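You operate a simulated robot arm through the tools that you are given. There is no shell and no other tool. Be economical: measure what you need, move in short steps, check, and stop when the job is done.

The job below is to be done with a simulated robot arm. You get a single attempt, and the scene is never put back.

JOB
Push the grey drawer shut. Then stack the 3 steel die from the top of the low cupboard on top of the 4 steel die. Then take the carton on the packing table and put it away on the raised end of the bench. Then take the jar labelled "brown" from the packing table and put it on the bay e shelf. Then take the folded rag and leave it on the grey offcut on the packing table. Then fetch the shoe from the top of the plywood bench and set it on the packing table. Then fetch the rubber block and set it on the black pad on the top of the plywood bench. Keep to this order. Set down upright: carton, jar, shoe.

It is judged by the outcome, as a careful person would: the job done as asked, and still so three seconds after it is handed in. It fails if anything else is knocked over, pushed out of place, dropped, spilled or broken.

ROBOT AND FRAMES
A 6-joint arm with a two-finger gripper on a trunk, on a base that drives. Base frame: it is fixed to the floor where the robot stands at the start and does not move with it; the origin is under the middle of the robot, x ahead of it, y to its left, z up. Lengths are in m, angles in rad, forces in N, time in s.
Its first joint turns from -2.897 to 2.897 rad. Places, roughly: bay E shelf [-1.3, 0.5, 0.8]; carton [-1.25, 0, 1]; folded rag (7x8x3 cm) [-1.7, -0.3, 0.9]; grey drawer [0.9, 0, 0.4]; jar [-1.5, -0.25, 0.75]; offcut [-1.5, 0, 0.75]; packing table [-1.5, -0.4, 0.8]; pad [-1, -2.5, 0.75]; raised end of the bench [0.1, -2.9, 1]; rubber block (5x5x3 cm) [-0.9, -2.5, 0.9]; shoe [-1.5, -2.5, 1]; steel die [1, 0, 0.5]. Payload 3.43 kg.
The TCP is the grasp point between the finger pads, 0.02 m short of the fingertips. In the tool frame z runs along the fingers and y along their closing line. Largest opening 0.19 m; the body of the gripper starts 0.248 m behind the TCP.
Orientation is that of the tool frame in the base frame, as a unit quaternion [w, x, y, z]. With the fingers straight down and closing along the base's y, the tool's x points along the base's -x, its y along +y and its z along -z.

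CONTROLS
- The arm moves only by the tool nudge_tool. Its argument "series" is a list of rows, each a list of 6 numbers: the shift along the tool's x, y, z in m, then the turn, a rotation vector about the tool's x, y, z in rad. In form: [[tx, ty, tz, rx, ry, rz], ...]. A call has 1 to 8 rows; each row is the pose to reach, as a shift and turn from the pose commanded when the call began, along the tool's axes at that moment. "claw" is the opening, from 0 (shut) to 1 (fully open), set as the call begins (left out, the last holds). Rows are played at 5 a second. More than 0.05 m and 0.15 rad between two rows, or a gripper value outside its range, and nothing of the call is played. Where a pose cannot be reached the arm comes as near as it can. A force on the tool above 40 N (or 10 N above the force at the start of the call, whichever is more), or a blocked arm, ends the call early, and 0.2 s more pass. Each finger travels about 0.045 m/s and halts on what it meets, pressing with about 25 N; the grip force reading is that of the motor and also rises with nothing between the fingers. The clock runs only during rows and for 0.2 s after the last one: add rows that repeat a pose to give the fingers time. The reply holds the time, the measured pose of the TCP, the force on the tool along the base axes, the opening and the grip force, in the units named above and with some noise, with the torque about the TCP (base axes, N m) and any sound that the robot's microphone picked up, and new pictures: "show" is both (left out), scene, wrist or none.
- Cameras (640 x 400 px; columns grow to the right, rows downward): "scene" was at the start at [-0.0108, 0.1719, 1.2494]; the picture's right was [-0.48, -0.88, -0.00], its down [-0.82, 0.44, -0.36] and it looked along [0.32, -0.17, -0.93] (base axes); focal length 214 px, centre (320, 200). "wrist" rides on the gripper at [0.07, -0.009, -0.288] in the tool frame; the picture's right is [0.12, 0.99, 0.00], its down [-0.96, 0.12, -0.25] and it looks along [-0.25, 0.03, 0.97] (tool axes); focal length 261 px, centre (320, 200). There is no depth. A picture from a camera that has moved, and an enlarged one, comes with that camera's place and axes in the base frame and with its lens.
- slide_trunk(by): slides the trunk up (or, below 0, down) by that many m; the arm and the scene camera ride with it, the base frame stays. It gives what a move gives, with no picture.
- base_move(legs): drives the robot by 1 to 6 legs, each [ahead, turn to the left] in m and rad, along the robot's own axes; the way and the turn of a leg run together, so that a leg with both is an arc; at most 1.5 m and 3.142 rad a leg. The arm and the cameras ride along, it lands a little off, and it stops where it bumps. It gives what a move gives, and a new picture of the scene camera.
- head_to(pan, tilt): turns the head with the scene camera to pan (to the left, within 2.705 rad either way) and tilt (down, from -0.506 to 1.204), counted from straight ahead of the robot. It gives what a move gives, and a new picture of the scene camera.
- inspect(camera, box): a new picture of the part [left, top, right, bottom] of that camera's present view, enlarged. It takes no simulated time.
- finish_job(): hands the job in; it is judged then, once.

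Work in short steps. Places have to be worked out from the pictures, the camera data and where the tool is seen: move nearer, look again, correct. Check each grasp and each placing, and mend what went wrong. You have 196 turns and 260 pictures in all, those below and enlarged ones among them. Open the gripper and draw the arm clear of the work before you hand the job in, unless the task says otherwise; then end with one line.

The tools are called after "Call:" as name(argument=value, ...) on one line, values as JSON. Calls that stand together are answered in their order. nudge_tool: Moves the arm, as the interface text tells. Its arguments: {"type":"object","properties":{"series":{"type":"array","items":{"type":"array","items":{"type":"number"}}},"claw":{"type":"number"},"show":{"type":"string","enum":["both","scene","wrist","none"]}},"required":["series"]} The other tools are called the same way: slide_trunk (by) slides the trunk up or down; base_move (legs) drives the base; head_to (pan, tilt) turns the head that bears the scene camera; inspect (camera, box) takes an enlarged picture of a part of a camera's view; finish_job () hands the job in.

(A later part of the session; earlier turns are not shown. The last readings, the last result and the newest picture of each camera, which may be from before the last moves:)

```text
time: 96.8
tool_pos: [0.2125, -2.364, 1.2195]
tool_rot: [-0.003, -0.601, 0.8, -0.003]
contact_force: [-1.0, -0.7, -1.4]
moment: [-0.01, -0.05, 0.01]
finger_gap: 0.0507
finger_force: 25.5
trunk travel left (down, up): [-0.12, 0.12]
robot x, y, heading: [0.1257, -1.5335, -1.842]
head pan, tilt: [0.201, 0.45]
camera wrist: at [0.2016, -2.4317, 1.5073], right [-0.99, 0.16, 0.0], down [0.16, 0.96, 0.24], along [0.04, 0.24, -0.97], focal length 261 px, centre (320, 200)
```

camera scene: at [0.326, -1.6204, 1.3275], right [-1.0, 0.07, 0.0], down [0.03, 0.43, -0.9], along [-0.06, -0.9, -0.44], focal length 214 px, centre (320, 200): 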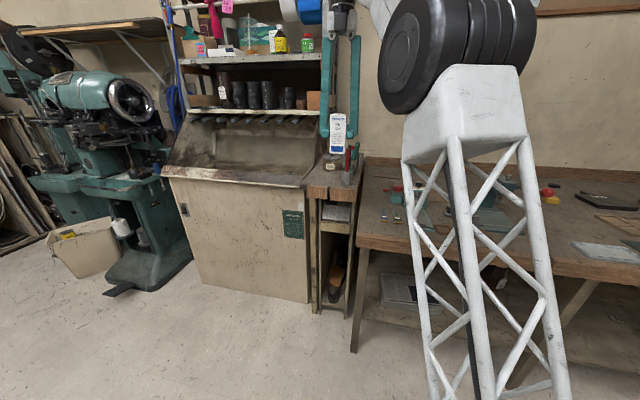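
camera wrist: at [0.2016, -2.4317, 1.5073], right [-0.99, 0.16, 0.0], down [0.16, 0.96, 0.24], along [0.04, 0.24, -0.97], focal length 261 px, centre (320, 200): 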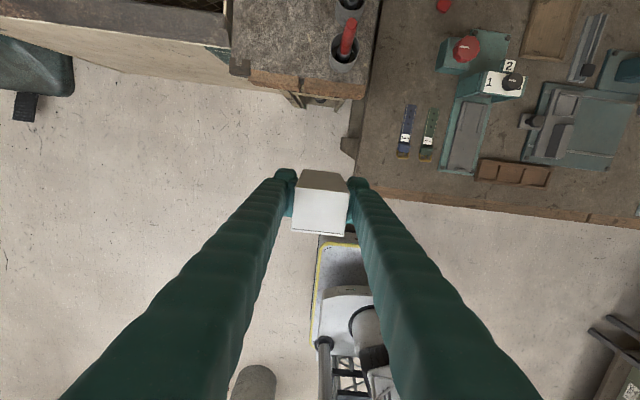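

Call:
inspect(camera="wrist", box=[200, 0, 400, 125])

Call:
inspect(camera="scene", box=[280, 110, 400, 220])

```text
3.20 times, centred on (300, 62) of wrist
camera zoom: at [0.2016, -2.4317, 1.5073], right [-0.99, 0.16, 0.0], down [0.16, 0.96, 0.24], along [0.04, 0.24, -0.97], focal length 834 px, centre (384, 640)
```

zoom: 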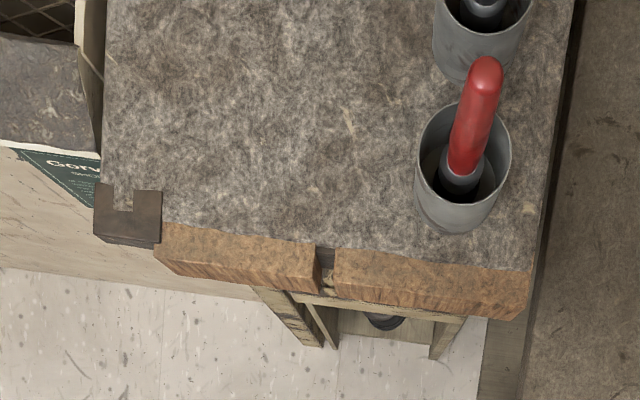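

```text
3.64 times, centred on (340, 165) of scene
camera zoom: at [0.326, -1.6204, 1.3275], right [-1.0, 0.07, 0.0], down [0.03, 0.43, -0.9], along [-0.06, -0.9, -0.44], focal length 780 px, centre (247, 327)
```

zoom: 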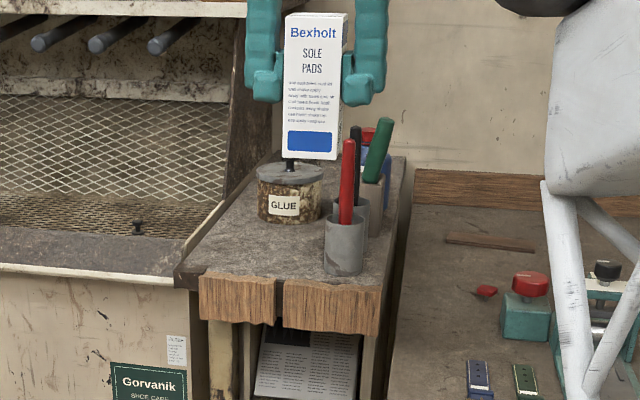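

Surface z≈0.944; free spot front-left of the cups is about (0.262, -2.625), with shelf far behind. I shift the tool left first so the drive in clears the pens.

Call:
nudge_tool(series=[[-0.021, -0.039, 0, 0, 0, 0], [-0.042, -0.078, 0, 0, 0, 0], [-0.063, -0.117, 0, 0, 0, 0]], show="none")

Call:
base_move(legs=[[0.3, 0]])

Call:
nudge_tool(series=[[0, 0, 0, 0, 0, 0]], show="wrist")

```text
time: 97.6
tool_pos: [0.3453, -2.336, 1.2196]
tool_rot: [-0.003, -0.6, 0.8, -0.004]
contact_force: [-2.2, -1.1, 0.0]
moment: [0.04, -0.17, -0.04]
finger_gap: 0.0509
finger_force: 25.5
trunk travel left (down, up): [-0.12, 0.12]
robot x, y, heading: [0.1215, -1.5314, -1.836]
head pan, tilt: [0.201, 0.45]
```

```text
time: 99.6
tool_pos: [0.2589, -2.6197, 1.2204]
tool_rot: [-0.003, -0.597, 0.802, -0.003]
contact_force: [-0.1, -0.8, -0.6]
moment: [-0.03, 0.01, 0.02]
finger_gap: 0.0508
finger_force: 24.7
trunk travel left (down, up): [-0.12, 0.12]
robot x, y, heading: [0.0456, -1.8174, -1.849]
head pan, tilt: [0.201, 0.45]
camera scene: at [0.2466, -1.9042, 1.3275], right [-1.0, 0.08, 0.0], down [0.03, 0.43, -0.9], along [-0.07, -0.9, -0.44], focal length 214 px, centre (320, 200)
```

scene: 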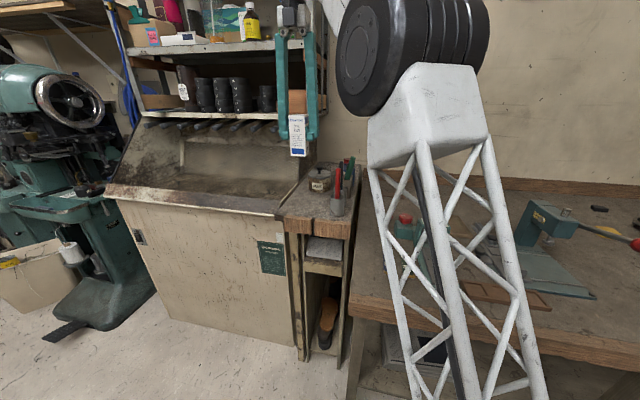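

```text
time: 100.0
tool_pos: [0.2598, -2.6204, 1.2196]
tool_rot: [-0.004, -0.596, 0.803, -0.003]
contact_force: [1.0, 0.1, -0.9]
moment: [-0.02, 0.03, -0.02]
finger_gap: 0.0509
finger_force: 24.6
trunk travel left (down, up): [-0.12, 0.12]
robot x, y, heading: [0.0445, -1.815, -1.848]
head pan, tilt: [0.201, 0.45]
camera wrist: at [0.2471, -2.6871, 1.5075], right [-0.99, 0.17, 0.0], down [0.17, 0.96, 0.24], along [0.04, 0.23, -0.97], focal length 261 px, centre (320, 200)
```

wrist: 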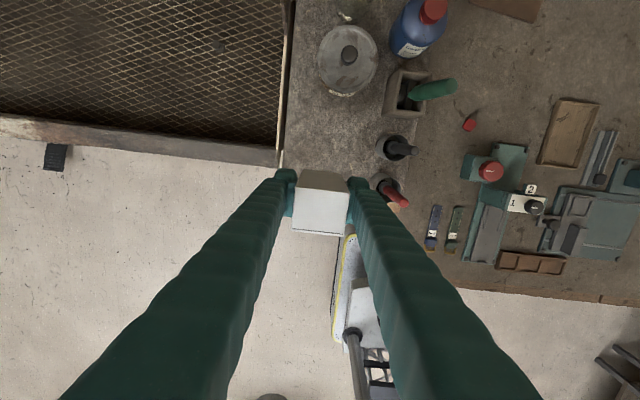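

The drop spot under the carton is clear between the hood edge and the cups. I descend 19 cm first.

Call:
nudge_tool(series=[[0.0144, 0.004, 0.04, 0, -0.01, 0], [0.0144, 0.004, 0.08, 0, -0.01, 0], [0.0144, 0.004, 0.12, 0, -0.01, 0], [0.0144, 0.004, 0.16, 0, -0.01, 0], [0.0144, 0.004, 0.195, 0, -0.01, 0]], show="wrist")

Call:
inspect(camera="scene", box=[250, 110, 380, 230])

```text
time: 101.2
tool_pos: [0.2519, -2.6342, 1.0252]
tool_rot: [0.0, -0.597, 0.802, -0.001]
contact_force: [0.1, 0.3, 0.0]
moment: [-0.06, 0.02, -0.02]
finger_gap: 0.0509
finger_force: 25.3
trunk travel left (down, up): [-0.12, 0.12]
robot x, y, heading: [0.0463, -1.8139, -1.852]
head pan, tilt: [0.201, 0.45]
camera wrist: at [0.24, -2.704, 1.3126], right [-0.99, 0.17, 0.0], down [0.17, 0.95, 0.25], along [0.04, 0.24, -0.97], focal length 261 px, centre (320, 200)
```

wrist: 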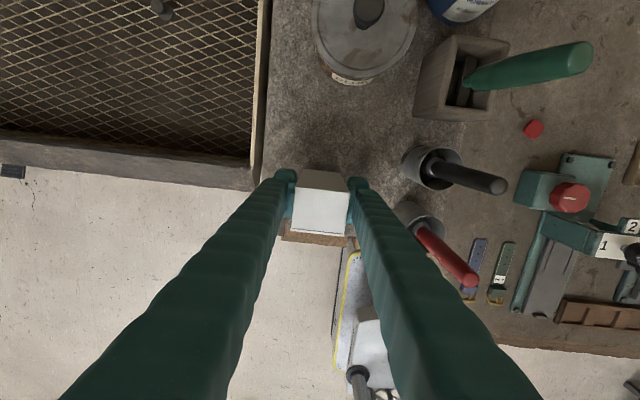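

```text
3.33 times, centred on (315, 170) of scene
camera zoom: at [0.2466, -1.9041, 1.3276], right [-1.0, 0.08, 0.0], down [0.03, 0.43, -0.9], along [-0.07, -0.9, -0.44], focal length 715 px, centre (337, 300)
```

zoom: 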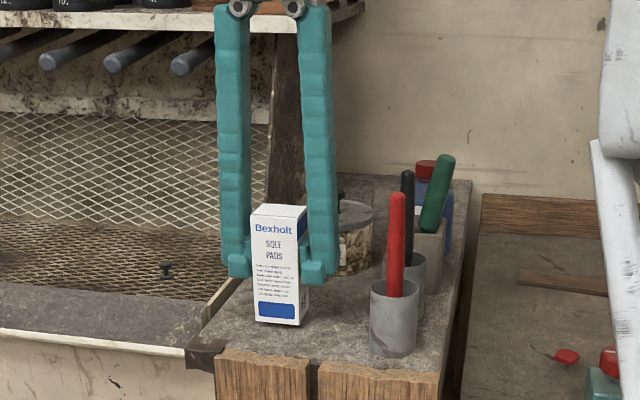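

Good alignment. I lower the last ~2 cm until contact.

Call:
nudge_tool(series=[[0, 0, 0.008, 0, 0, 0], [0, 0, 0.014, 0, 0, 0], [0, 0, 0.018, 0, 0, 0], [0, 0, 0.021, 0, 0, 0]], show="none")

Call:
inspect(camera="scene", box=[280, 140, 350, 190])

```text
time: 102.2
tool_pos: [0.2501, -2.6349, 1.005]
tool_rot: [0.002, -0.597, 0.802, -0.002]
contact_force: [1.2, 0.0, 29.1]
moment: [-0.02, 0.09, -0.03]
finger_gap: 0.0512
finger_force: 25.2
trunk travel left (down, up): [-0.12, 0.12]
robot x, y, heading: [0.0464, -1.8141, -1.847]
head pan, tilt: [0.201, 0.45]
```

```text
8.00 times, centred on (315, 165) of scene
camera zoom: at [0.2464, -1.9032, 1.3279], right [-1.0, 0.08, 0.0], down [0.03, 0.43, -0.9], along [-0.07, -0.9, -0.43], focal length 1716 px, centre (360, 480)
```

zoom: 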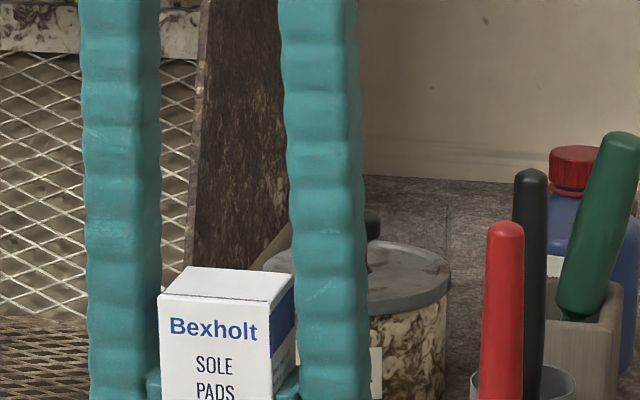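

Contact at 29 N; I relieve 1 mm and open just enough.

Call:
nudge_tool(series=[[0, 0, -0.0015, 0, 0, 0], [0, 0, -0.0015, 0, 0, 0], [0, 0, -0.0015, 0, 0, 0]], claw=0.42, show="wrist")

```text
time: 103.0
tool_pos: [0.2512, -2.6341, 1.0052]
tool_rot: [0.001, -0.597, 0.803, 0.0]
contact_force: [0.3, 0.0, -0.7]
moment: [-0.02, 0.02, 0.0]
finger_gap: 0.0796
finger_force: 0.1
trunk travel left (down, up): [-0.12, 0.12]
robot x, y, heading: [0.0436, -1.817, -1.85]
head pan, tilt: [0.201, 0.45]
camera wrist: at [0.2381, -2.7053, 1.2918], right [-0.99, 0.17, 0.0], down [0.17, 0.95, 0.25], along [0.04, 0.24, -0.97], focal length 261 px, centre (320, 200)
```

wrist: 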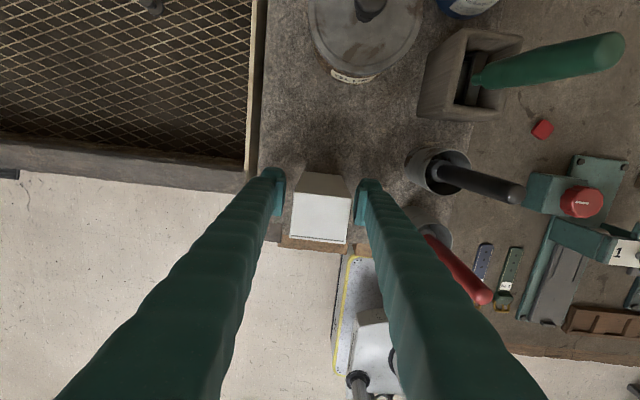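

Released. I rise straight up and back away, then check.

Call:
nudge_tool(series=[[0, 0, -0.04, 0, 0, 0], [0, 0, -0.08, 0, 0, 0], [0, 0, -0.12, 0, 0, 0], [0, 0, -0.16, 0, 0, 0], [0, 0, -0.2, 0, 0, 0]], show="none")

Call:
base_move(legs=[[-0.45, 0]])

Call:
inspect(camera="scene", box=[270, 100, 400, 200])

```text
time: 104.2
tool_pos: [0.2502, -2.6363, 1.2053]
tool_rot: [0.0, -0.597, 0.802, -0.001]
contact_force: [-0.2, -0.2, 0.3]
moment: [-0.05, -0.01, 0.0]
finger_gap: 0.0801
finger_force: 0.0
trunk travel left (down, up): [-0.12, 0.12]
robot x, y, heading: [0.0478, -1.8135, -1.847]
head pan, tilt: [0.201, 0.45]
```

```text
time: 106.8
tool_pos: [0.3661, -2.2163, 1.2052]
tool_rot: [0.0, -0.596, 0.803, 0.0]
contact_force: [0.5, -0.2, 0.5]
moment: [0.0, -0.03, 0.02]
finger_gap: 0.0799
finger_force: 0.1
trunk travel left (down, up): [-0.12, 0.12]
robot x, y, heading: [0.1638, -1.3946, -1.851]
head pan, tilt: [0.201, 0.45]
camera scene: at [0.3666, -1.484, 1.3275], right [-1.0, 0.08, 0.0], down [0.03, 0.43, -0.9], along [-0.07, -0.9, -0.44], focal length 214 px, centre (320, 200)
```

scene: 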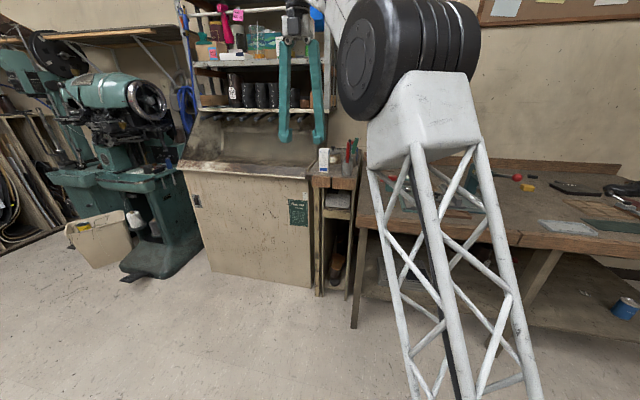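

```text
4.00 times, centred on (335, 150) of scene
camera zoom: at [0.3666, -1.484, 1.3275], right [-1.0, 0.08, 0.0], down [0.03, 0.43, -0.9], along [-0.07, -0.9, -0.44], focal length 858 px, centre (260, 400)
```

zoom: 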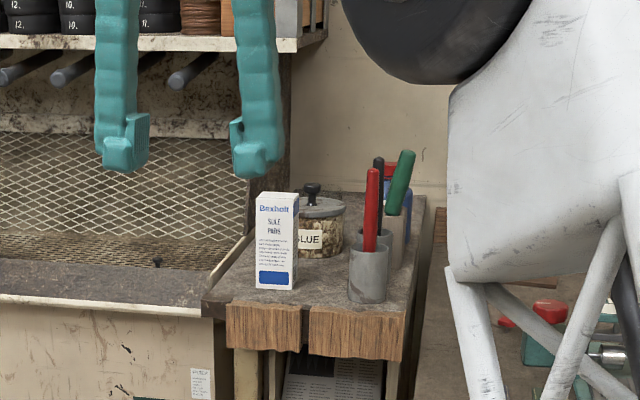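

The carton stands upright on the raised end. Next the brown jar: it's at about (-1.465, -0.325); I'll grip it with the tool pitched forward so it can go into bay E. I centre the arm and drive to the table.

Call:
nudge_tool(series=[[0, 0.0488, 0, 0, 0, 0], [0, 0.0975, 0, 0, 0, 0], [0, 0.146, 0, 0, 0, 0], [0, 0.195, 0, 0, 0, 0], [0, 0.2438, 0, 0, 0, 0], [0, 0.2925, 0, 0, 0, 0], [0, 0.341, 0, 0, 0, 0], [0, 0.39, 0, 0, 0, 0]], claw=0.6, show="none")

Call:
base_move(legs=[[0, -1.9], [0.9, 0]])

Call:
head_to(pan=0.0, tilt=0.6)

```text
time: 108.7
tool_pos: [0.0188, -2.1096, 1.2061]
tool_rot: [-0.002, -0.583, 0.812, 0.003]
contact_force: [-0.5, 0.1, -0.8]
moment: [0.07, 0.06, -0.02]
finger_gap: 0.1137
finger_force: 0.1
out of reach, approached as far as the arm can: row 8
trunk travel left (down, up): [-0.12, 0.12]
robot x, y, heading: [0.1628, -1.3919, -1.852]
head pan, tilt: [0.201, 0.45]
```

```text
time: 118.2
tool_pos: [-1.1376, -0.4649, 1.2045]
tool_rot: [0.002, 0.342, 0.94, 0.003]
contact_force: [0.5, 0.2, 0.8]
moment: [0.01, -0.02, 0.0]
finger_gap: 0.114
finger_force: 0.1
trunk travel left (down, up): [-0.12, 0.12]
robot x, y, heading: [-0.529, -0.8637, 2.488]
head pan, tilt: [0.201, 0.45]
camera scene: at [-0.6827, -1.0174, 1.3276], right [0.44, 0.9, 0.0], down [0.39, -0.19, -0.9], along [-0.81, 0.4, -0.44], focal length 214 px, centre (320, 200)
```

scene: 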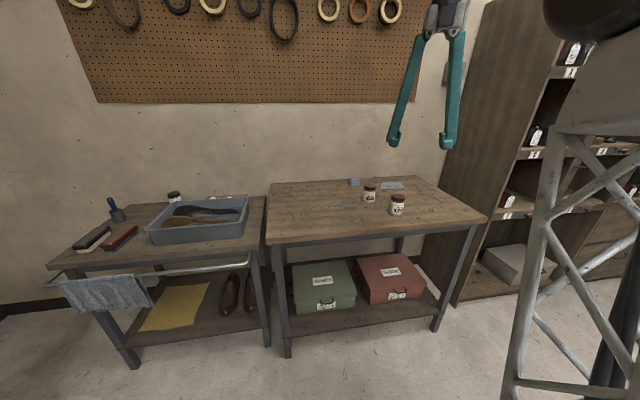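

```text
time: 118.9
tool_pos: [-1.1379, -0.4651, 1.2051]
tool_rot: [0.001, 0.343, 0.939, 0.003]
contact_force: [0.3, -0.2, -0.7]
moment: [0.0, 0.02, 0.0]
finger_gap: 0.1138
finger_force: 0.1
trunk travel left (down, up): [-0.12, 0.12]
robot x, y, heading: [-0.527, -0.8639, 2.485]
head pan, tilt: [0.0, 0.6]
camera scene: at [-0.6703, -1.0039, 1.314], right [0.61, 0.79, 0.0], down [0.45, -0.34, -0.83], along [-0.65, 0.5, -0.56], focal length 214 px, centre (320, 200)
```

scene: 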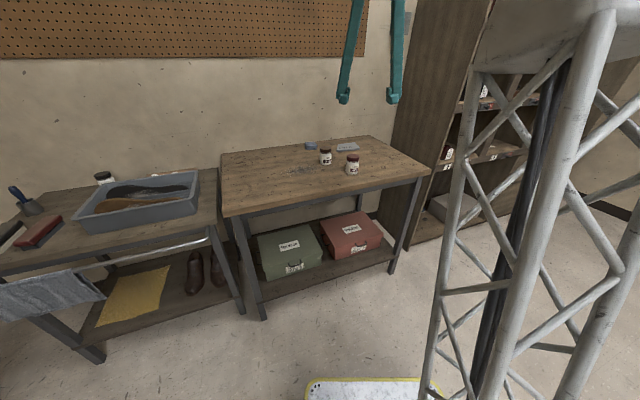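

Call:
inspect(camera="scene", box=[290, 130, 390, 192])

Call:
inspect(camera="scene", box=[80, 160, 140, 200])

```text
6.40 times, centred on (340, 161) of scene
camera zoom: at [-0.6703, -1.0039, 1.314], right [0.61, 0.79, 0.0], down [0.45, -0.34, -0.83], along [-0.65, 0.5, -0.56], focal length 1373 px, centre (192, 450)
```

zoom: 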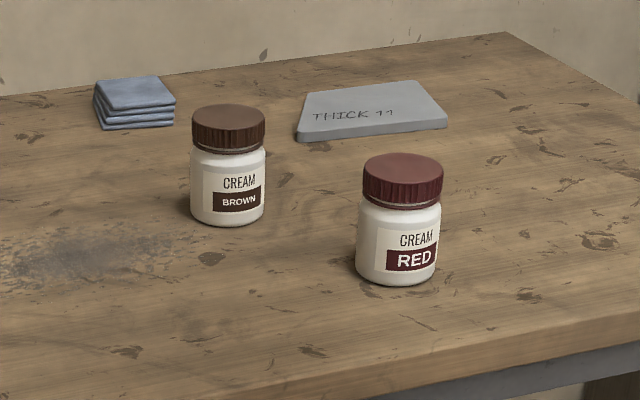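

```text
10.00 times, centred on (110, 180) of scene
camera zoom: at [-0.6703, -1.0039, 1.314], right [0.61, 0.79, 0.0], down [0.45, -0.34, -0.83], along [-0.65, 0.5, -0.56], focal length 2145 px, centre (2420, 400)
```

zoom: 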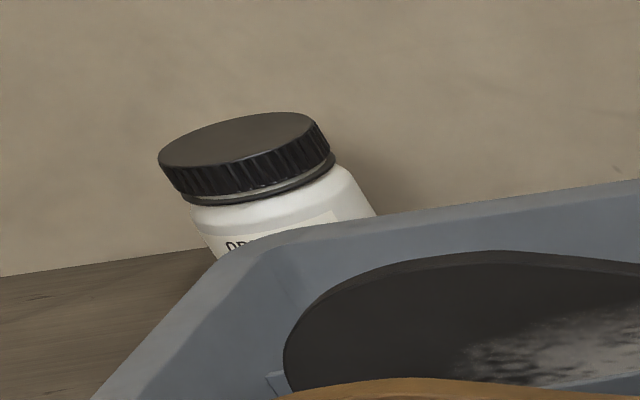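

"BROWN" confirmed, at about (-1.463, -0.351), 8 cm tall, 6 cm wide. I drive in 0.27 m, then pitch the tool forward 1 rad behind the jar.

Call:
base_move(legs=[[0.27, 0]])

Call:
nudge_tool(series=[[-0.0113, -0.0138, 0.0, 0, 0.125, 0], [-0.0227, -0.0276, 0.02, 0, 0.25, 0], [-0.034, -0.0415, 0.05, 0, 0.375, 0], [-0.0453, -0.0553, 0.08, 0, 0.5, 0], [-0.0567, -0.069, 0.11, 0, 0.625, 0], [-0.068, -0.083, 0.14, 0, 0.75, 0], [-0.0794, -0.0968, 0.18, 0, 0.875, 0], [-0.0907, -0.1106, 0.22, 0, 1.0, 0]], claw=0.5)

```text
time: 120.8
tool_pos: [-1.353, -0.3032, 1.2056]
tool_rot: [0.001, 0.342, 0.94, 0.003]
contact_force: [-0.2, -0.4, -0.4]
moment: [0.02, 0.01, -0.02]
finger_gap: 0.1142
finger_force: 0.1
trunk travel left (down, up): [-0.12, 0.12]
robot x, y, heading: [-0.7398, -0.7002, 2.487]
head pan, tilt: [0.0, 0.6]
camera scene: at [-0.8836, -0.84, 1.314], right [0.61, 0.79, 0.0], down [0.45, -0.34, -0.83], along [-0.65, 0.5, -0.56], focal length 214 px, centre (320, 200)
```

scene: 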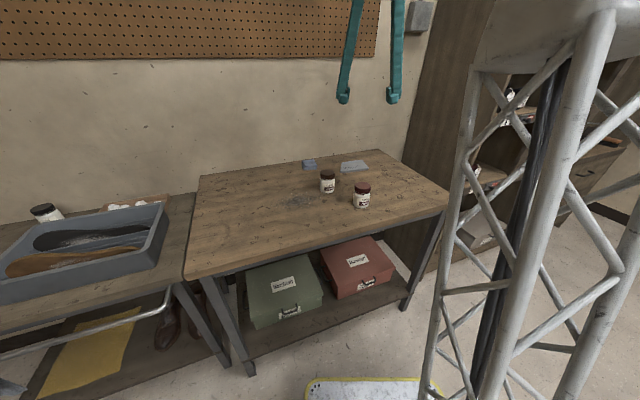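

```text
time: 122.6
tool_pos: [-1.3505, -0.4455, 0.9838]
tool_rot: [-0.448, 0.297, 0.827, 0.167]
contact_force: [0.1, -0.2, 1.4]
moment: [-0.1, -0.06, 0.06]
finger_gap: 0.0952
finger_force: 0.1
trunk travel left (down, up): [-0.12, 0.12]
robot x, y, heading: [-0.7434, -0.7013, 2.491]
head pan, tilt: [0.0, 0.6]
camera scene: at [-0.8833, -0.84, 1.3142], right [0.61, 0.79, 0.0], down [0.45, -0.34, -0.83], along [-0.65, 0.5, -0.56], focal length 214 px, centre (320, 200)
camera wrist: at [-1.2014, -0.5839, 1.1979], right [0.59, 0.8, 0.11], down [0.64, -0.37, -0.67], along [-0.5, 0.46, -0.73], focal length 261 px, centre (320, 200)
```

scene: 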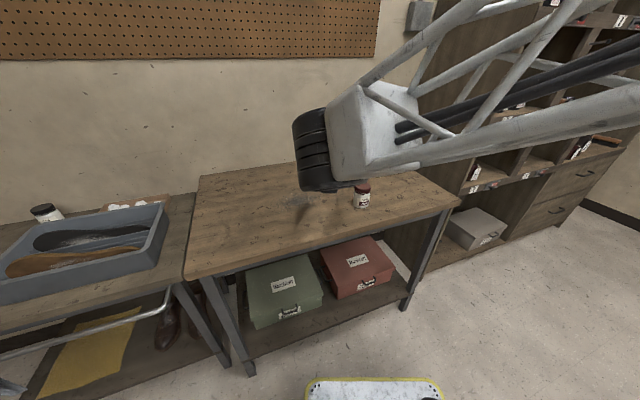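
wrist: 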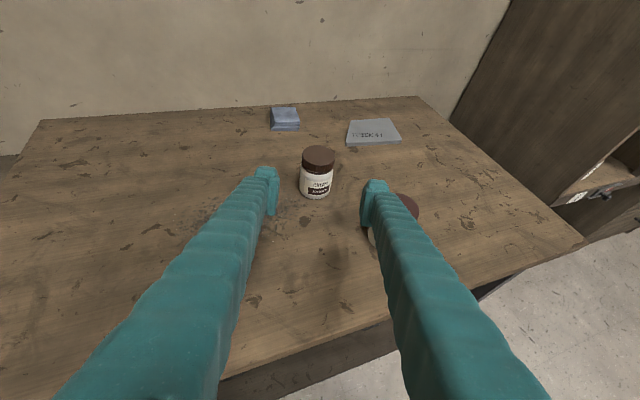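

Jar centred between the fingers, red jar about 2.5 cm outside the right one. I advance along the tool axis and close.

Call:
nudge_tool(series=[[0, -0.003, 0.043, 0, 0, 0], [0, -0.005, 0.086, 0, 0, 0], [0, -0.005, 0.13, 0, 0, 0], [0, -0.005, 0.172, 0, 0, 0]], show="wrist")

```text
time: 123.6
tool_pos: [-1.4661, -0.356, 0.8915]
tool_rot: [-0.45, 0.298, 0.825, 0.167]
contact_force: [1.7, -0.4, 1.2]
moment: [-0.08, -0.06, 0.07]
finger_gap: 0.095
finger_force: 0.0
trunk travel left (down, up): [-0.12, 0.12]
robot x, y, heading: [-0.7396, -0.701, 2.487]
head pan, tilt: [0.0, 0.6]
camera wrist: at [-1.3158, -0.4946, 1.1051], right [0.59, 0.8, 0.11], down [0.63, -0.38, -0.68], along [-0.5, 0.47, -0.73], focal length 261 px, centre (320, 200)
```

wrist: 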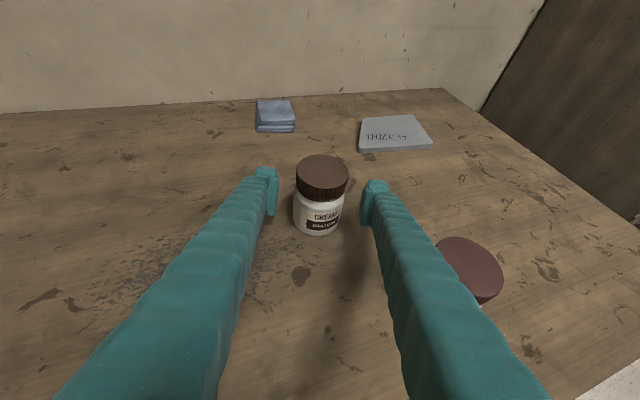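

Call:
nudge_tool(series=[[0, 0, 0, 0, 0, 0], [0, 0, 0, 0, 0, 0], [0, 0, 0, 0, 0, 0], [0, 0, 0, 0, 0, 0], [0, 0, 0, 0, 0, 0]], claw=0.2, show="wrist")

```text
time: 124.8
tool_pos: [-1.4673, -0.3559, 0.8903]
tool_rot: [-0.449, 0.299, 0.825, 0.167]
contact_force: [-0.3, 0.0, -0.5]
moment: [0.06, 0.01, 0.04]
finger_gap: 0.0583
finger_force: 24.7
trunk travel left (down, up): [-0.12, 0.12]
robot x, y, heading: [-0.7372, -0.7017, 2.483]
head pan, tilt: [0.0, 0.6]
camera wrist: at [-1.3167, -0.4944, 1.1045], right [0.59, 0.8, 0.11], down [0.63, -0.38, -0.68], along [-0.5, 0.47, -0.73], focal length 261 px, centre (320, 200)
```

wrist: 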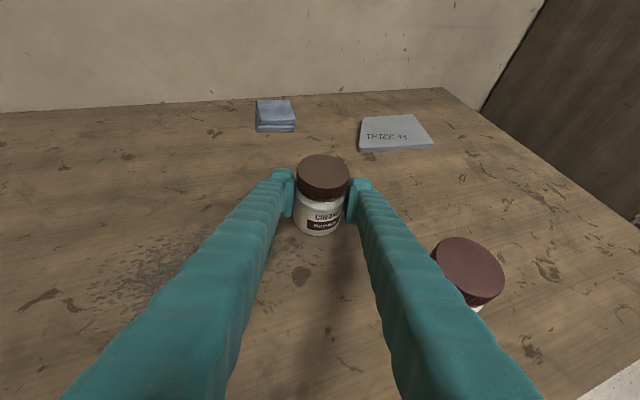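

Gripped at 58 mm. I lift it straight up.

Call:
nudge_tool(series=[[0.0378, 0, -0.0243, 0, 0, 0], [0.0757, 0, -0.0486, 0, 0, 0], [0.1135, 0, -0.0729, 0, 0, 0], [0.1514, 0, -0.0972, 0, 0, 0]], show="wrist")

```text
time: 125.8
tool_pos: [-1.47, -0.3554, 1.0745]
tool_rot: [-0.45, 0.299, 0.825, 0.168]
contact_force: [-0.2, -0.3, -1.9]
moment: [-0.01, -0.05, -0.05]
finger_gap: 0.0577
finger_force: 25.0
trunk travel left (down, up): [-0.12, 0.12]
robot x, y, heading: [-0.7418, -0.7002, 2.489]
head pan, tilt: [0.0, 0.6]
camera wrist: at [-1.3207, -0.4937, 1.2883], right [0.59, 0.8, 0.11], down [0.64, -0.38, -0.67], along [-0.5, 0.47, -0.73], focal length 261 px, centre (320, 200)
```

wrist: 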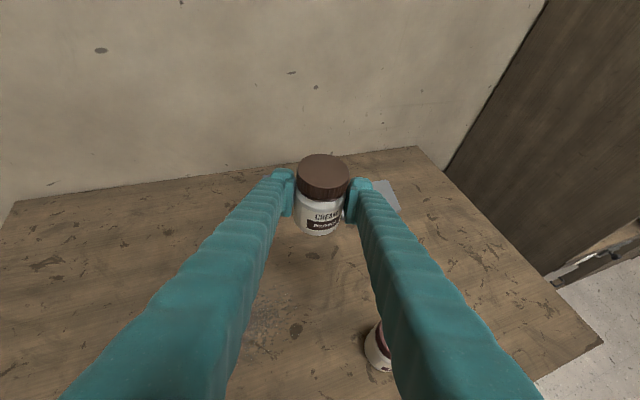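

The jar is held upright. I back out, turn, and drive round to in front of the shelf unit.

Call:
base_move(legs=[[-0.6, 0], [0, -1.067]])

Call:
base_move(legs=[[1.48, 0]])

```text
time: 132.1
tool_pos: [-0.3143, -0.2538, 1.0733]
tool_rot: [-0.304, 0.674, 0.562, 0.371]
contact_force: [0.7, 0.5, -2.7]
moment: [0.0, -0.01, 0.02]
finger_gap: 0.0575
finger_force: 25.1
trunk travel left (down, up): [-0.12, 0.12]
robot x, y, heading: [-0.2599, -1.0587, 1.431]
head pan, tilt: [0.0, 0.6]
camera scene: at [-0.4494, -1.003, 1.314], right [0.99, -0.14, 0.0], down [-0.08, -0.56, -0.83], along [0.12, 0.82, -0.56], focal length 214 px, centre (320, 200)
```

scene: 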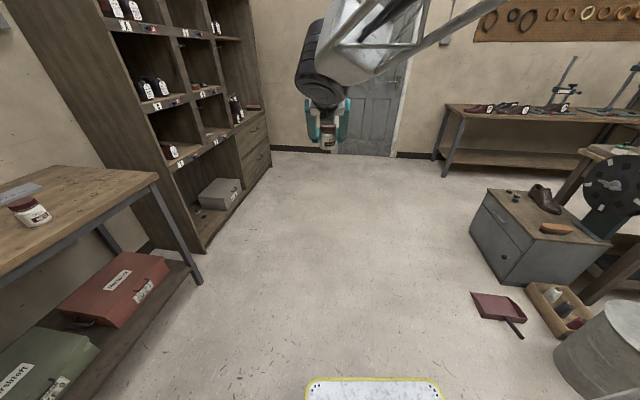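

```text
time: 139.7
tool_pos: [-0.1324, 1.2701, 1.0739]
tool_rot: [-0.308, 0.668, 0.569, 0.368]
contact_force: [1.2, -0.1, -2.8]
moment: [-0.01, 0.0, -0.01]
finger_gap: 0.0577
finger_force: 24.5
trunk travel left (down, up): [-0.12, 0.12]
robot x, y, heading: [-0.0562, 0.4668, 1.448]
head pan, tilt: [0.0, 0.6]
camera scene: at [-0.2515, 0.5189, 1.314], right [0.99, -0.12, 0.0], down [-0.07, -0.56, -0.83], along [0.1, 0.82, -0.56], focal length 214 px, centre (320, 200)
```

scene: 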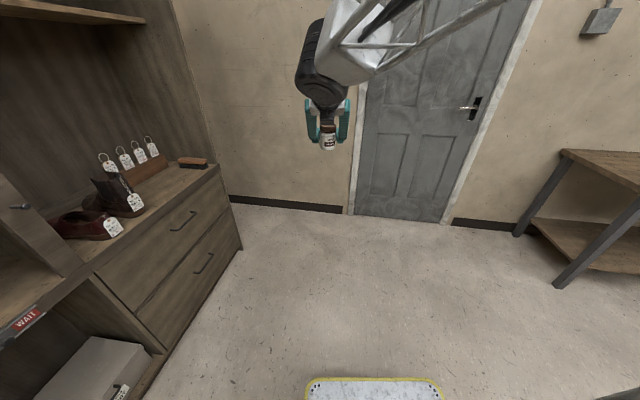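

Call:
base_move(legs=[[0, 1.43]])

Call:
inspect(camera="scene", box=[220, 80, 420, 280])

```text
time: 143.8
tool_pos: [-0.8649, 0.4965, 1.0736]
tool_rot: [-0.474, 0.126, 0.869, 0.073]
contact_force: [0.6, 0.5, -2.5]
moment: [-0.01, -0.02, 0.02]
finger_gap: 0.0575
finger_force: 24.7
trunk travel left (down, up): [-0.12, 0.12]
robot x, y, heading: [-0.0588, 0.4654, 2.898]
head pan, tilt: [0.0, 0.6]
camera scene: at [-0.1342, 0.2813, 1.314], right [0.25, 0.97, 0.0], down [0.55, -0.14, -0.83], along [-0.8, 0.2, -0.56], focal length 214 px, centre (320, 200)
```

scene: 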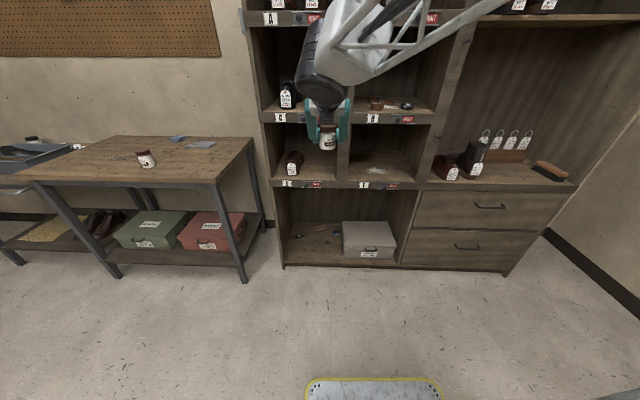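

```text
2.00 times, centred on (320, 180) of scene
camera zoom: at [-0.1342, 0.2813, 1.314], right [0.25, 0.97, 0.0], down [0.55, -0.14, -0.83], along [-0.8, 0.2, -0.56], focal length 429 px, centre (320, 240)
```

zoom: 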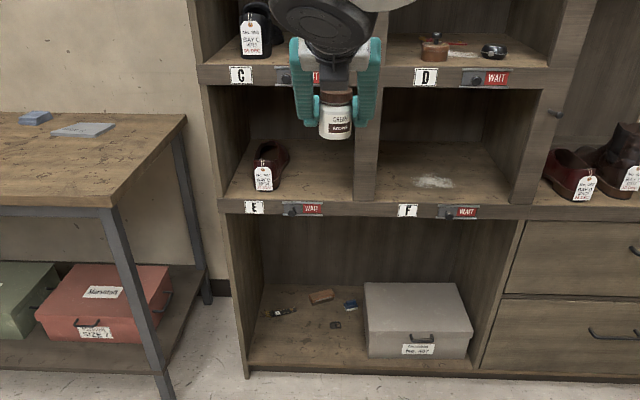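

Bay E: floor z≈0.742, opening y≈0.28–0.63 at the front plane, shoe to the left. Jar target about (-1.229, 0.548). I lower the jar in front of the bay.

Call:
nudge_tool(series=[[-0.039, -0.0065, 0.0219, 0, 0, 0], [-0.0781, -0.013, 0.0438, 0, 0, 0], [-0.1172, -0.0195, 0.0657, 0, 0, 0], [-0.1562, -0.026, 0.0877, 0, 0, 0], [-0.1953, -0.0325, 0.1096, 0, 0, 0], [-0.2343, -0.0389, 0.1315, 0, 0, 0]], show="scene")

Call:
inspect(camera="wrist", box=[0, 0, 640, 400])

```text
time: 145.2
tool_pos: [-0.8611, 0.4558, 0.8069]
tool_rot: [-0.474, 0.127, 0.868, 0.073]
contact_force: [1.6, 0.6, -2.0]
moment: [-0.07, -0.06, 0.09]
finger_gap: 0.0575
finger_force: 24.9
trunk travel left (down, up): [-0.12, 0.12]
robot x, y, heading: [-0.0588, 0.4675, 2.89]
head pan, tilt: [0.0, 0.6]
camera scene: at [-0.1335, 0.2815, 1.3142], right [0.25, 0.97, 0.0], down [0.55, -0.14, -0.83], along [-0.8, 0.2, -0.56], focal length 214 px, centre (320, 200)
```

scene: 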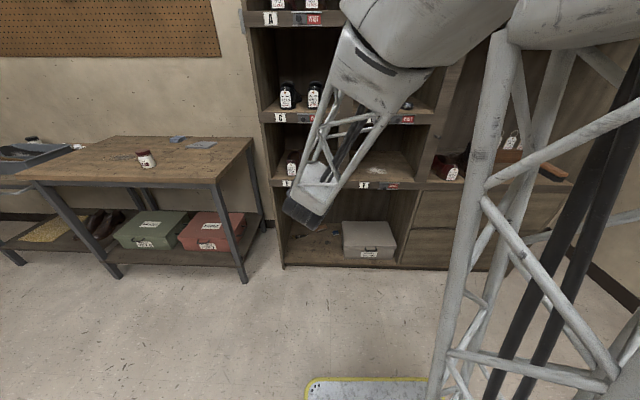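

```text
1.00 times, centred on (320, 200) of wrist (not enlarged: the box is as wide or as high as the picture)
camera zoom: at [-0.667, 0.3871, 1.0208], right [0.23, 0.97, 0.11], down [0.73, -0.1, -0.68], along [-0.65, 0.23, -0.73], focal length 261 px, centre (320, 200)
```

zoom: 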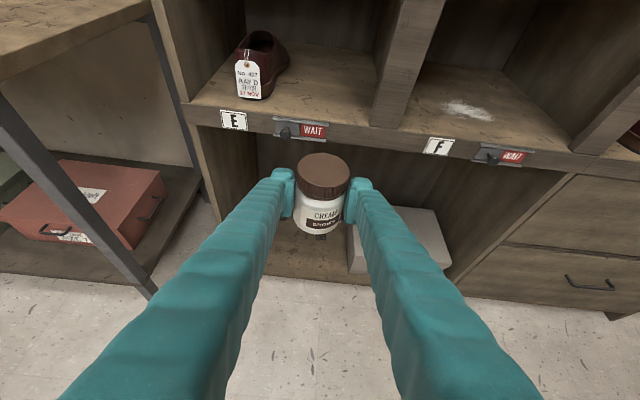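

Geometry checks out in the wrist view too. I drive forward 0.28 m and look.

Call:
base_move(legs=[[0.28, 0]])

Call:
inspect(camera="wrist", box=[0, 0, 640, 400])

```text
time: 147.2
tool_pos: [-1.1354, 0.5203, 0.8071]
tool_rot: [-0.475, 0.124, 0.868, 0.072]
contact_force: [-1.0, -0.9, 18.3]
moment: [0.22, 0.57, 0.06]
finger_gap: 0.0571
finger_force: 24.9
trunk travel left (down, up): [-0.12, 0.12]
robot x, y, heading: [-0.3355, 0.5354, 2.898]
head pan, tilt: [0.0, 0.6]
camera scene: at [-0.4072, 0.3499, 1.3141], right [0.24, 0.97, 0.0], down [0.55, -0.14, -0.83], along [-0.8, 0.2, -0.56], focal length 214 px, centre (320, 200)
```

scene: 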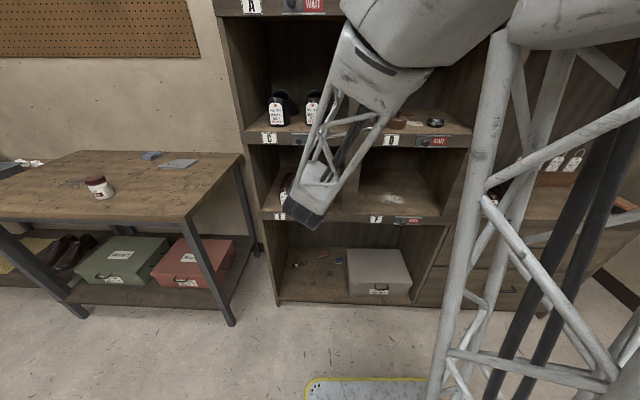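

```text
1.00 times, centred on (320, 200) of wrist (not enlarged: the box is as wide or as high as the picture)
camera zoom: at [-0.9417, 0.4527, 1.021], right [0.22, 0.97, 0.11], down [0.73, -0.09, -0.68], along [-0.65, 0.23, -0.73], focal length 261 px, centre (320, 200)
```

zoom: 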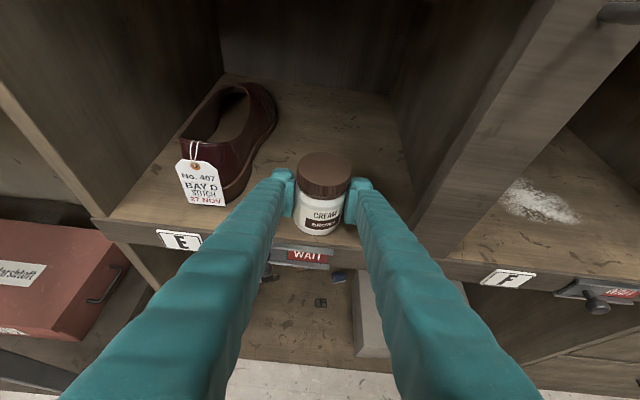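

There is an 18 N upward force: the jar's bottom already touches the shelf lip. I raise 2.5 cm and look again.

Call:
nudge_tool(series=[[0.0105, 0, -0.0068, 0, 0, 0], [0.021, 0, -0.0135, 0, 0, 0]], show="wrist")

Call:
inspect(camera="wrist", box=[260, 120, 380, 250])

```text
time: 147.8
tool_pos: [-1.1353, 0.5188, 0.8301]
tool_rot: [-0.475, 0.125, 0.868, 0.073]
contact_force: [0.2, -0.6, -2.1]
moment: [0.01, -0.03, -0.02]
finger_gap: 0.0573
finger_force: 25.1
trunk travel left (down, up): [-0.12, 0.12]
robot x, y, heading: [-0.3324, 0.5361, 2.897]
head pan, tilt: [0.0, 0.6]
camera wrist: at [-0.9418, 0.4518, 1.044], right [0.22, 0.97, 0.11], down [0.73, -0.09, -0.68], along [-0.65, 0.23, -0.73], focal length 261 px, centre (320, 200)
```

wrist: 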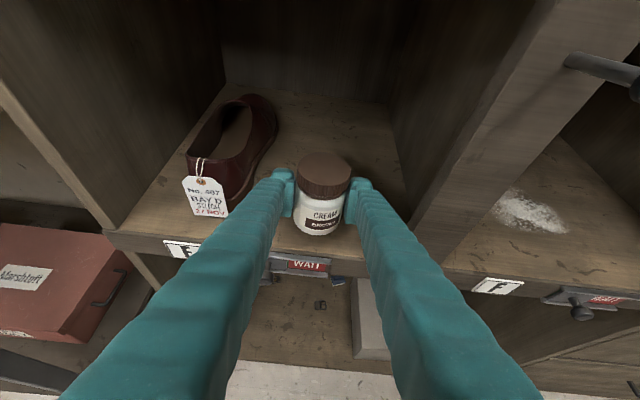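

```text
3.08 times, centred on (320, 185) of wrist
camera zoom: at [-0.9418, 0.4518, 1.044], right [0.22, 0.97, 0.11], down [0.73, -0.09, -0.68], along [-0.65, 0.23, -0.73], focal length 802 px, centre (320, 246)
```

zoom: 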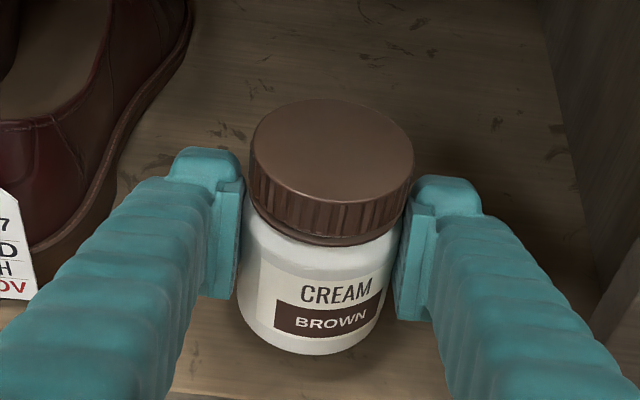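

The shelf floor is really about z≈0.765 and the front lip plane slightly nearer. I move 7 cm further in (and 1.5 cm right), then lower.

Call:
nudge_tool(series=[[0.0121, 0.0036, 0.019, 0, 0, 0], [0.0243, 0.0071, 0.0381, 0, 0, 0], [0.0364, 0.0107, 0.0571, 0, 0, 0]], show="wrist")

```text
time: 148.6
tool_pos: [-1.196, 0.5486, 0.8317]
tool_rot: [-0.475, 0.124, 0.868, 0.072]
contact_force: [0.7, 0.5, -2.2]
moment: [-0.03, -0.04, -0.02]
finger_gap: 0.0575
finger_force: 25.1
trunk travel left (down, up): [-0.12, 0.12]
robot x, y, heading: [-0.3335, 0.5318, 2.898]
head pan, tilt: [0.0, 0.6]
camera wrist: at [-1.0027, 0.481, 1.0448], right [0.22, 0.97, 0.11], down [0.73, -0.09, -0.68], along [-0.65, 0.23, -0.73], focal length 261 px, centre (320, 200)
```

wrist: 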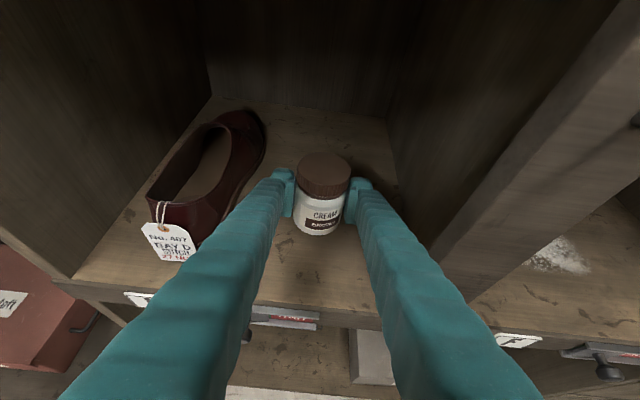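

Jar is well inside. I lower it until contact.

Call:
nudge_tool(series=[[-0.0067, 0, 0.0043, 0, 0, 0], [-0.0118, 0, 0.0076, 0, 0, 0], [-0.016, 0, 0.0103, 0, 0, 0], [-0.0185, 0, 0.0119, 0, 0, 0]], show="none")

```text
time: 149.6
tool_pos: [-1.1968, 0.5513, 0.8097]
tool_rot: [-0.475, 0.125, 0.868, 0.073]
contact_force: [-0.2, -0.1, -1.5]
moment: [0.0, -0.02, 0.0]
finger_gap: 0.0575
finger_force: 25.0
trunk travel left (down, up): [-0.12, 0.12]
robot x, y, heading: [-0.3322, 0.5324, 2.892]
head pan, tilt: [0.0, 0.6]
```

Call:
nudge_tool(series=[[-0.0034, 0, 0.0022, 0, 0, 0], [-0.0067, 0, 0.0043, 0, 0, 0]], show="none")

Call:
inspect(camera="wrist", box=[220, 110, 420, 260])

```text
time: 150.2
tool_pos: [-1.1969, 0.5497, 0.8043]
tool_rot: [-0.476, 0.124, 0.868, 0.072]
contact_force: [1.9, -2.4, 22.4]
moment: [0.09, 0.26, 0.08]
finger_gap: 0.0574
finger_force: 24.7
trunk travel left (down, up): [-0.12, 0.12]
robot x, y, heading: [-0.3349, 0.5356, 2.897]
head pan, tilt: [0.0, 0.6]
```

```text
2.67 times, centred on (320, 185) of wrist
camera zoom: at [-1.0031, 0.4824, 1.0178], right [0.22, 0.97, 0.11], down [0.73, -0.09, -0.68], along [-0.65, 0.23, -0.73], focal length 695 px, centre (320, 240)
```

zoom: 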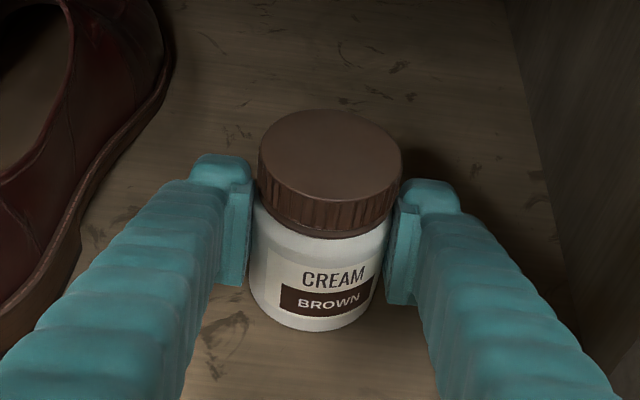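

Firm contact. I relieve 1 mm and open.

Call:
nudge_tool(series=[[0.0012, 0, -0.0008, 0, 0, 0], [0.0012, 0, -0.0008, 0, 0, 0], [0.0012, 0, -0.0008, 0, 0, 0]], claw=0.46, show="wrist")

```text
time: 150.9
tool_pos: [-1.1965, 0.5506, 0.8033]
tool_rot: [-0.475, 0.124, 0.868, 0.071]
contact_force: [0.5, 0.1, -0.3]
moment: [0.01, 0.02, -0.02]
finger_gap: 0.087
finger_force: 0.1
trunk travel left (down, up): [-0.12, 0.12]
robot x, y, heading: [-0.3337, 0.5355, 2.9]
head pan, tilt: [0.0, 0.6]
camera wrist: at [-1.0029, 0.4827, 1.0177], right [0.22, 0.97, 0.11], down [0.73, -0.09, -0.68], along [-0.65, 0.23, -0.73], focal length 261 px, centre (320, 200)
```

wrist: 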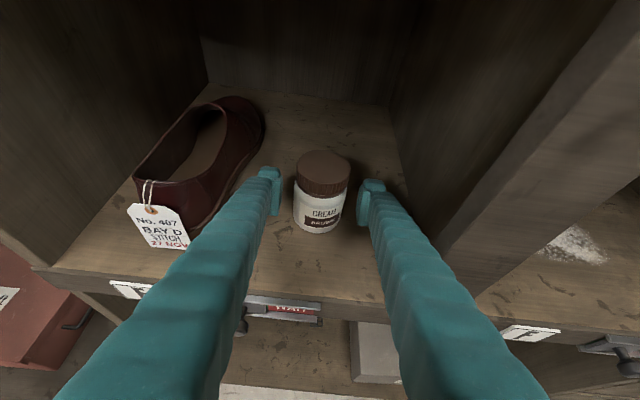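

Released, standing upright. I retreat straight back and then drive back.

Call:
nudge_tool(series=[[-0.0215, 0, -0.0337, 0, 0, 0], [-0.043, 0, -0.0674, 0, 0, 0], [-0.053, 0, -0.109, 0, 0, 0]], show="none")

Call:
base_move(legs=[[-0.35, 0]])

Call:
inspect(camera="wrist", box=[0, 0, 640, 400])

```text
time: 151.8
tool_pos: [-1.081, 0.5161, 0.8202]
tool_rot: [-0.474, 0.124, 0.868, 0.072]
contact_force: [-1.1, 1.1, -0.9]
moment: [0.09, 0.05, -0.04]
finger_gap: 0.0871
finger_force: 0.1
trunk travel left (down, up): [-0.12, 0.12]
robot x, y, heading: [-0.3341, 0.5397, 2.899]
head pan, tilt: [0.0, 0.6]
```

```text
time: 154.0
tool_pos: [-0.7466, 0.4276, 0.8204]
tool_rot: [-0.475, 0.12, 0.869, 0.069]
contact_force: [0.6, -0.4, -0.1]
moment: [0.01, 0.01, 0.02]
finger_gap: 0.0877
finger_force: 0.1
trunk travel left (down, up): [-0.12, 0.12]
robot x, y, heading: [0.0033, 0.4512, 2.907]
head pan, tilt: [0.0, 0.6]
camera scene: at [-0.0712, 0.2675, 1.314], right [0.23, 0.97, 0.0], down [0.55, -0.13, -0.83], along [-0.8, 0.19, -0.56], focal length 214 px, centre (320, 200)
```

scene: 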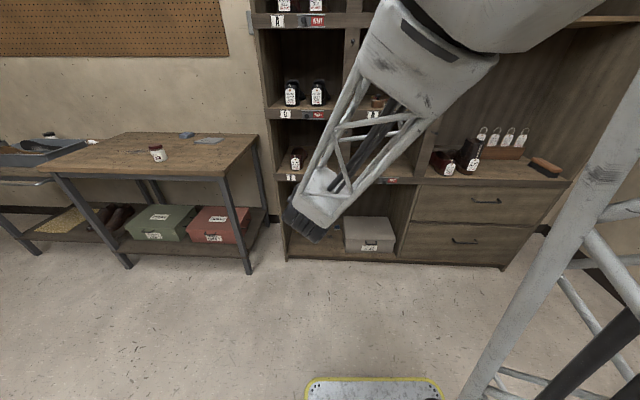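

```text
1.00 times, centred on (320, 200) of wrist (not enlarged: the box is as wide or as high as the picture)
camera zoom: at [-0.5526, 0.3616, 1.0348], right [0.21, 0.97, 0.11], down [0.73, -0.09, -0.68], along [-0.65, 0.22, -0.73], focal length 261 px, centre (320, 200)
```

zoom: 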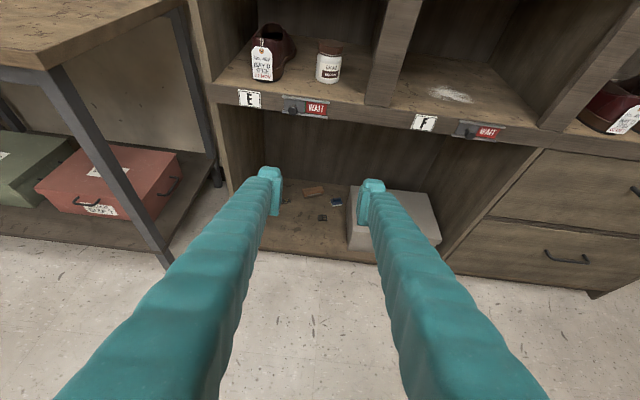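

Jar is upright in bay E next to the shoe. Next the rag at about (-1.677, -0.287) → offcut (-1.55, -0.115). I raise the arm, reduce its pitch, and drive round to the packing table.

Call:
nudge_tool(series=[[0.0345, 0, -0.0221, 0, -0.05, 0], [0.069, 0, -0.0442, 0, -0.1, 0], [0.1036, 0, -0.0663, 0, -0.15, 0], [0.138, 0, -0.0884, 0, -0.2, 0], [0.1726, 0, -0.1105, 0, -0.25, 0], [0.207, 0, -0.1326, 0, -0.3, 0], [0.2417, 0, -0.1547, 0, -0.35, 0], [0.2762, 0, -0.1768, 0, -0.4, 0]], claw=0.65, show="none")

Call:
base_move(legs=[[0, 1.457], [1.17, 0]])

```text
time: 155.8
tool_pos: [-0.748, 0.4251, 1.1521]
tool_rot: [-0.292, 0.132, 0.946, 0.043]
contact_force: [-0.4, 0.4, 0.5]
moment: [-0.03, 0.0, 0.01]
finger_gap: 0.1234
finger_force: 0.0
trunk travel left (down, up): [-0.12, 0.12]
robot x, y, heading: [0.0032, 0.4545, 2.913]
head pan, tilt: [0.0, 0.6]
```

```text
time: 165.6
tool_pos: [-0.3553, -1.4131, 1.1517]
tool_rot: [-0.244, -0.554, 0.778, -0.169]
contact_force: [0.2, -0.3, -0.1]
moment: [0.03, -0.03, 0.0]
finger_gap: 0.1237
finger_force: 0.0
trunk travel left (down, up): [-0.12, 0.12]
robot x, y, heading: [-0.3442, -0.6651, -1.863]
head pan, tilt: [0.0, 0.6]
camera scene: at [-0.1605, -0.7461, 1.314], right [-0.96, 0.29, 0.0], down [0.16, 0.54, -0.83], along [-0.24, -0.79, -0.56], focal length 214 px, centre (320, 200)
```

scene: 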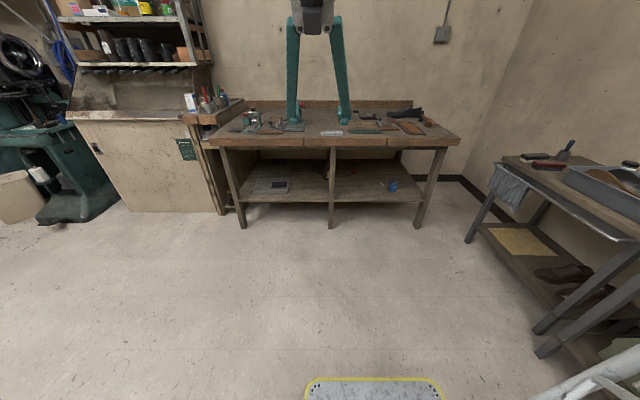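

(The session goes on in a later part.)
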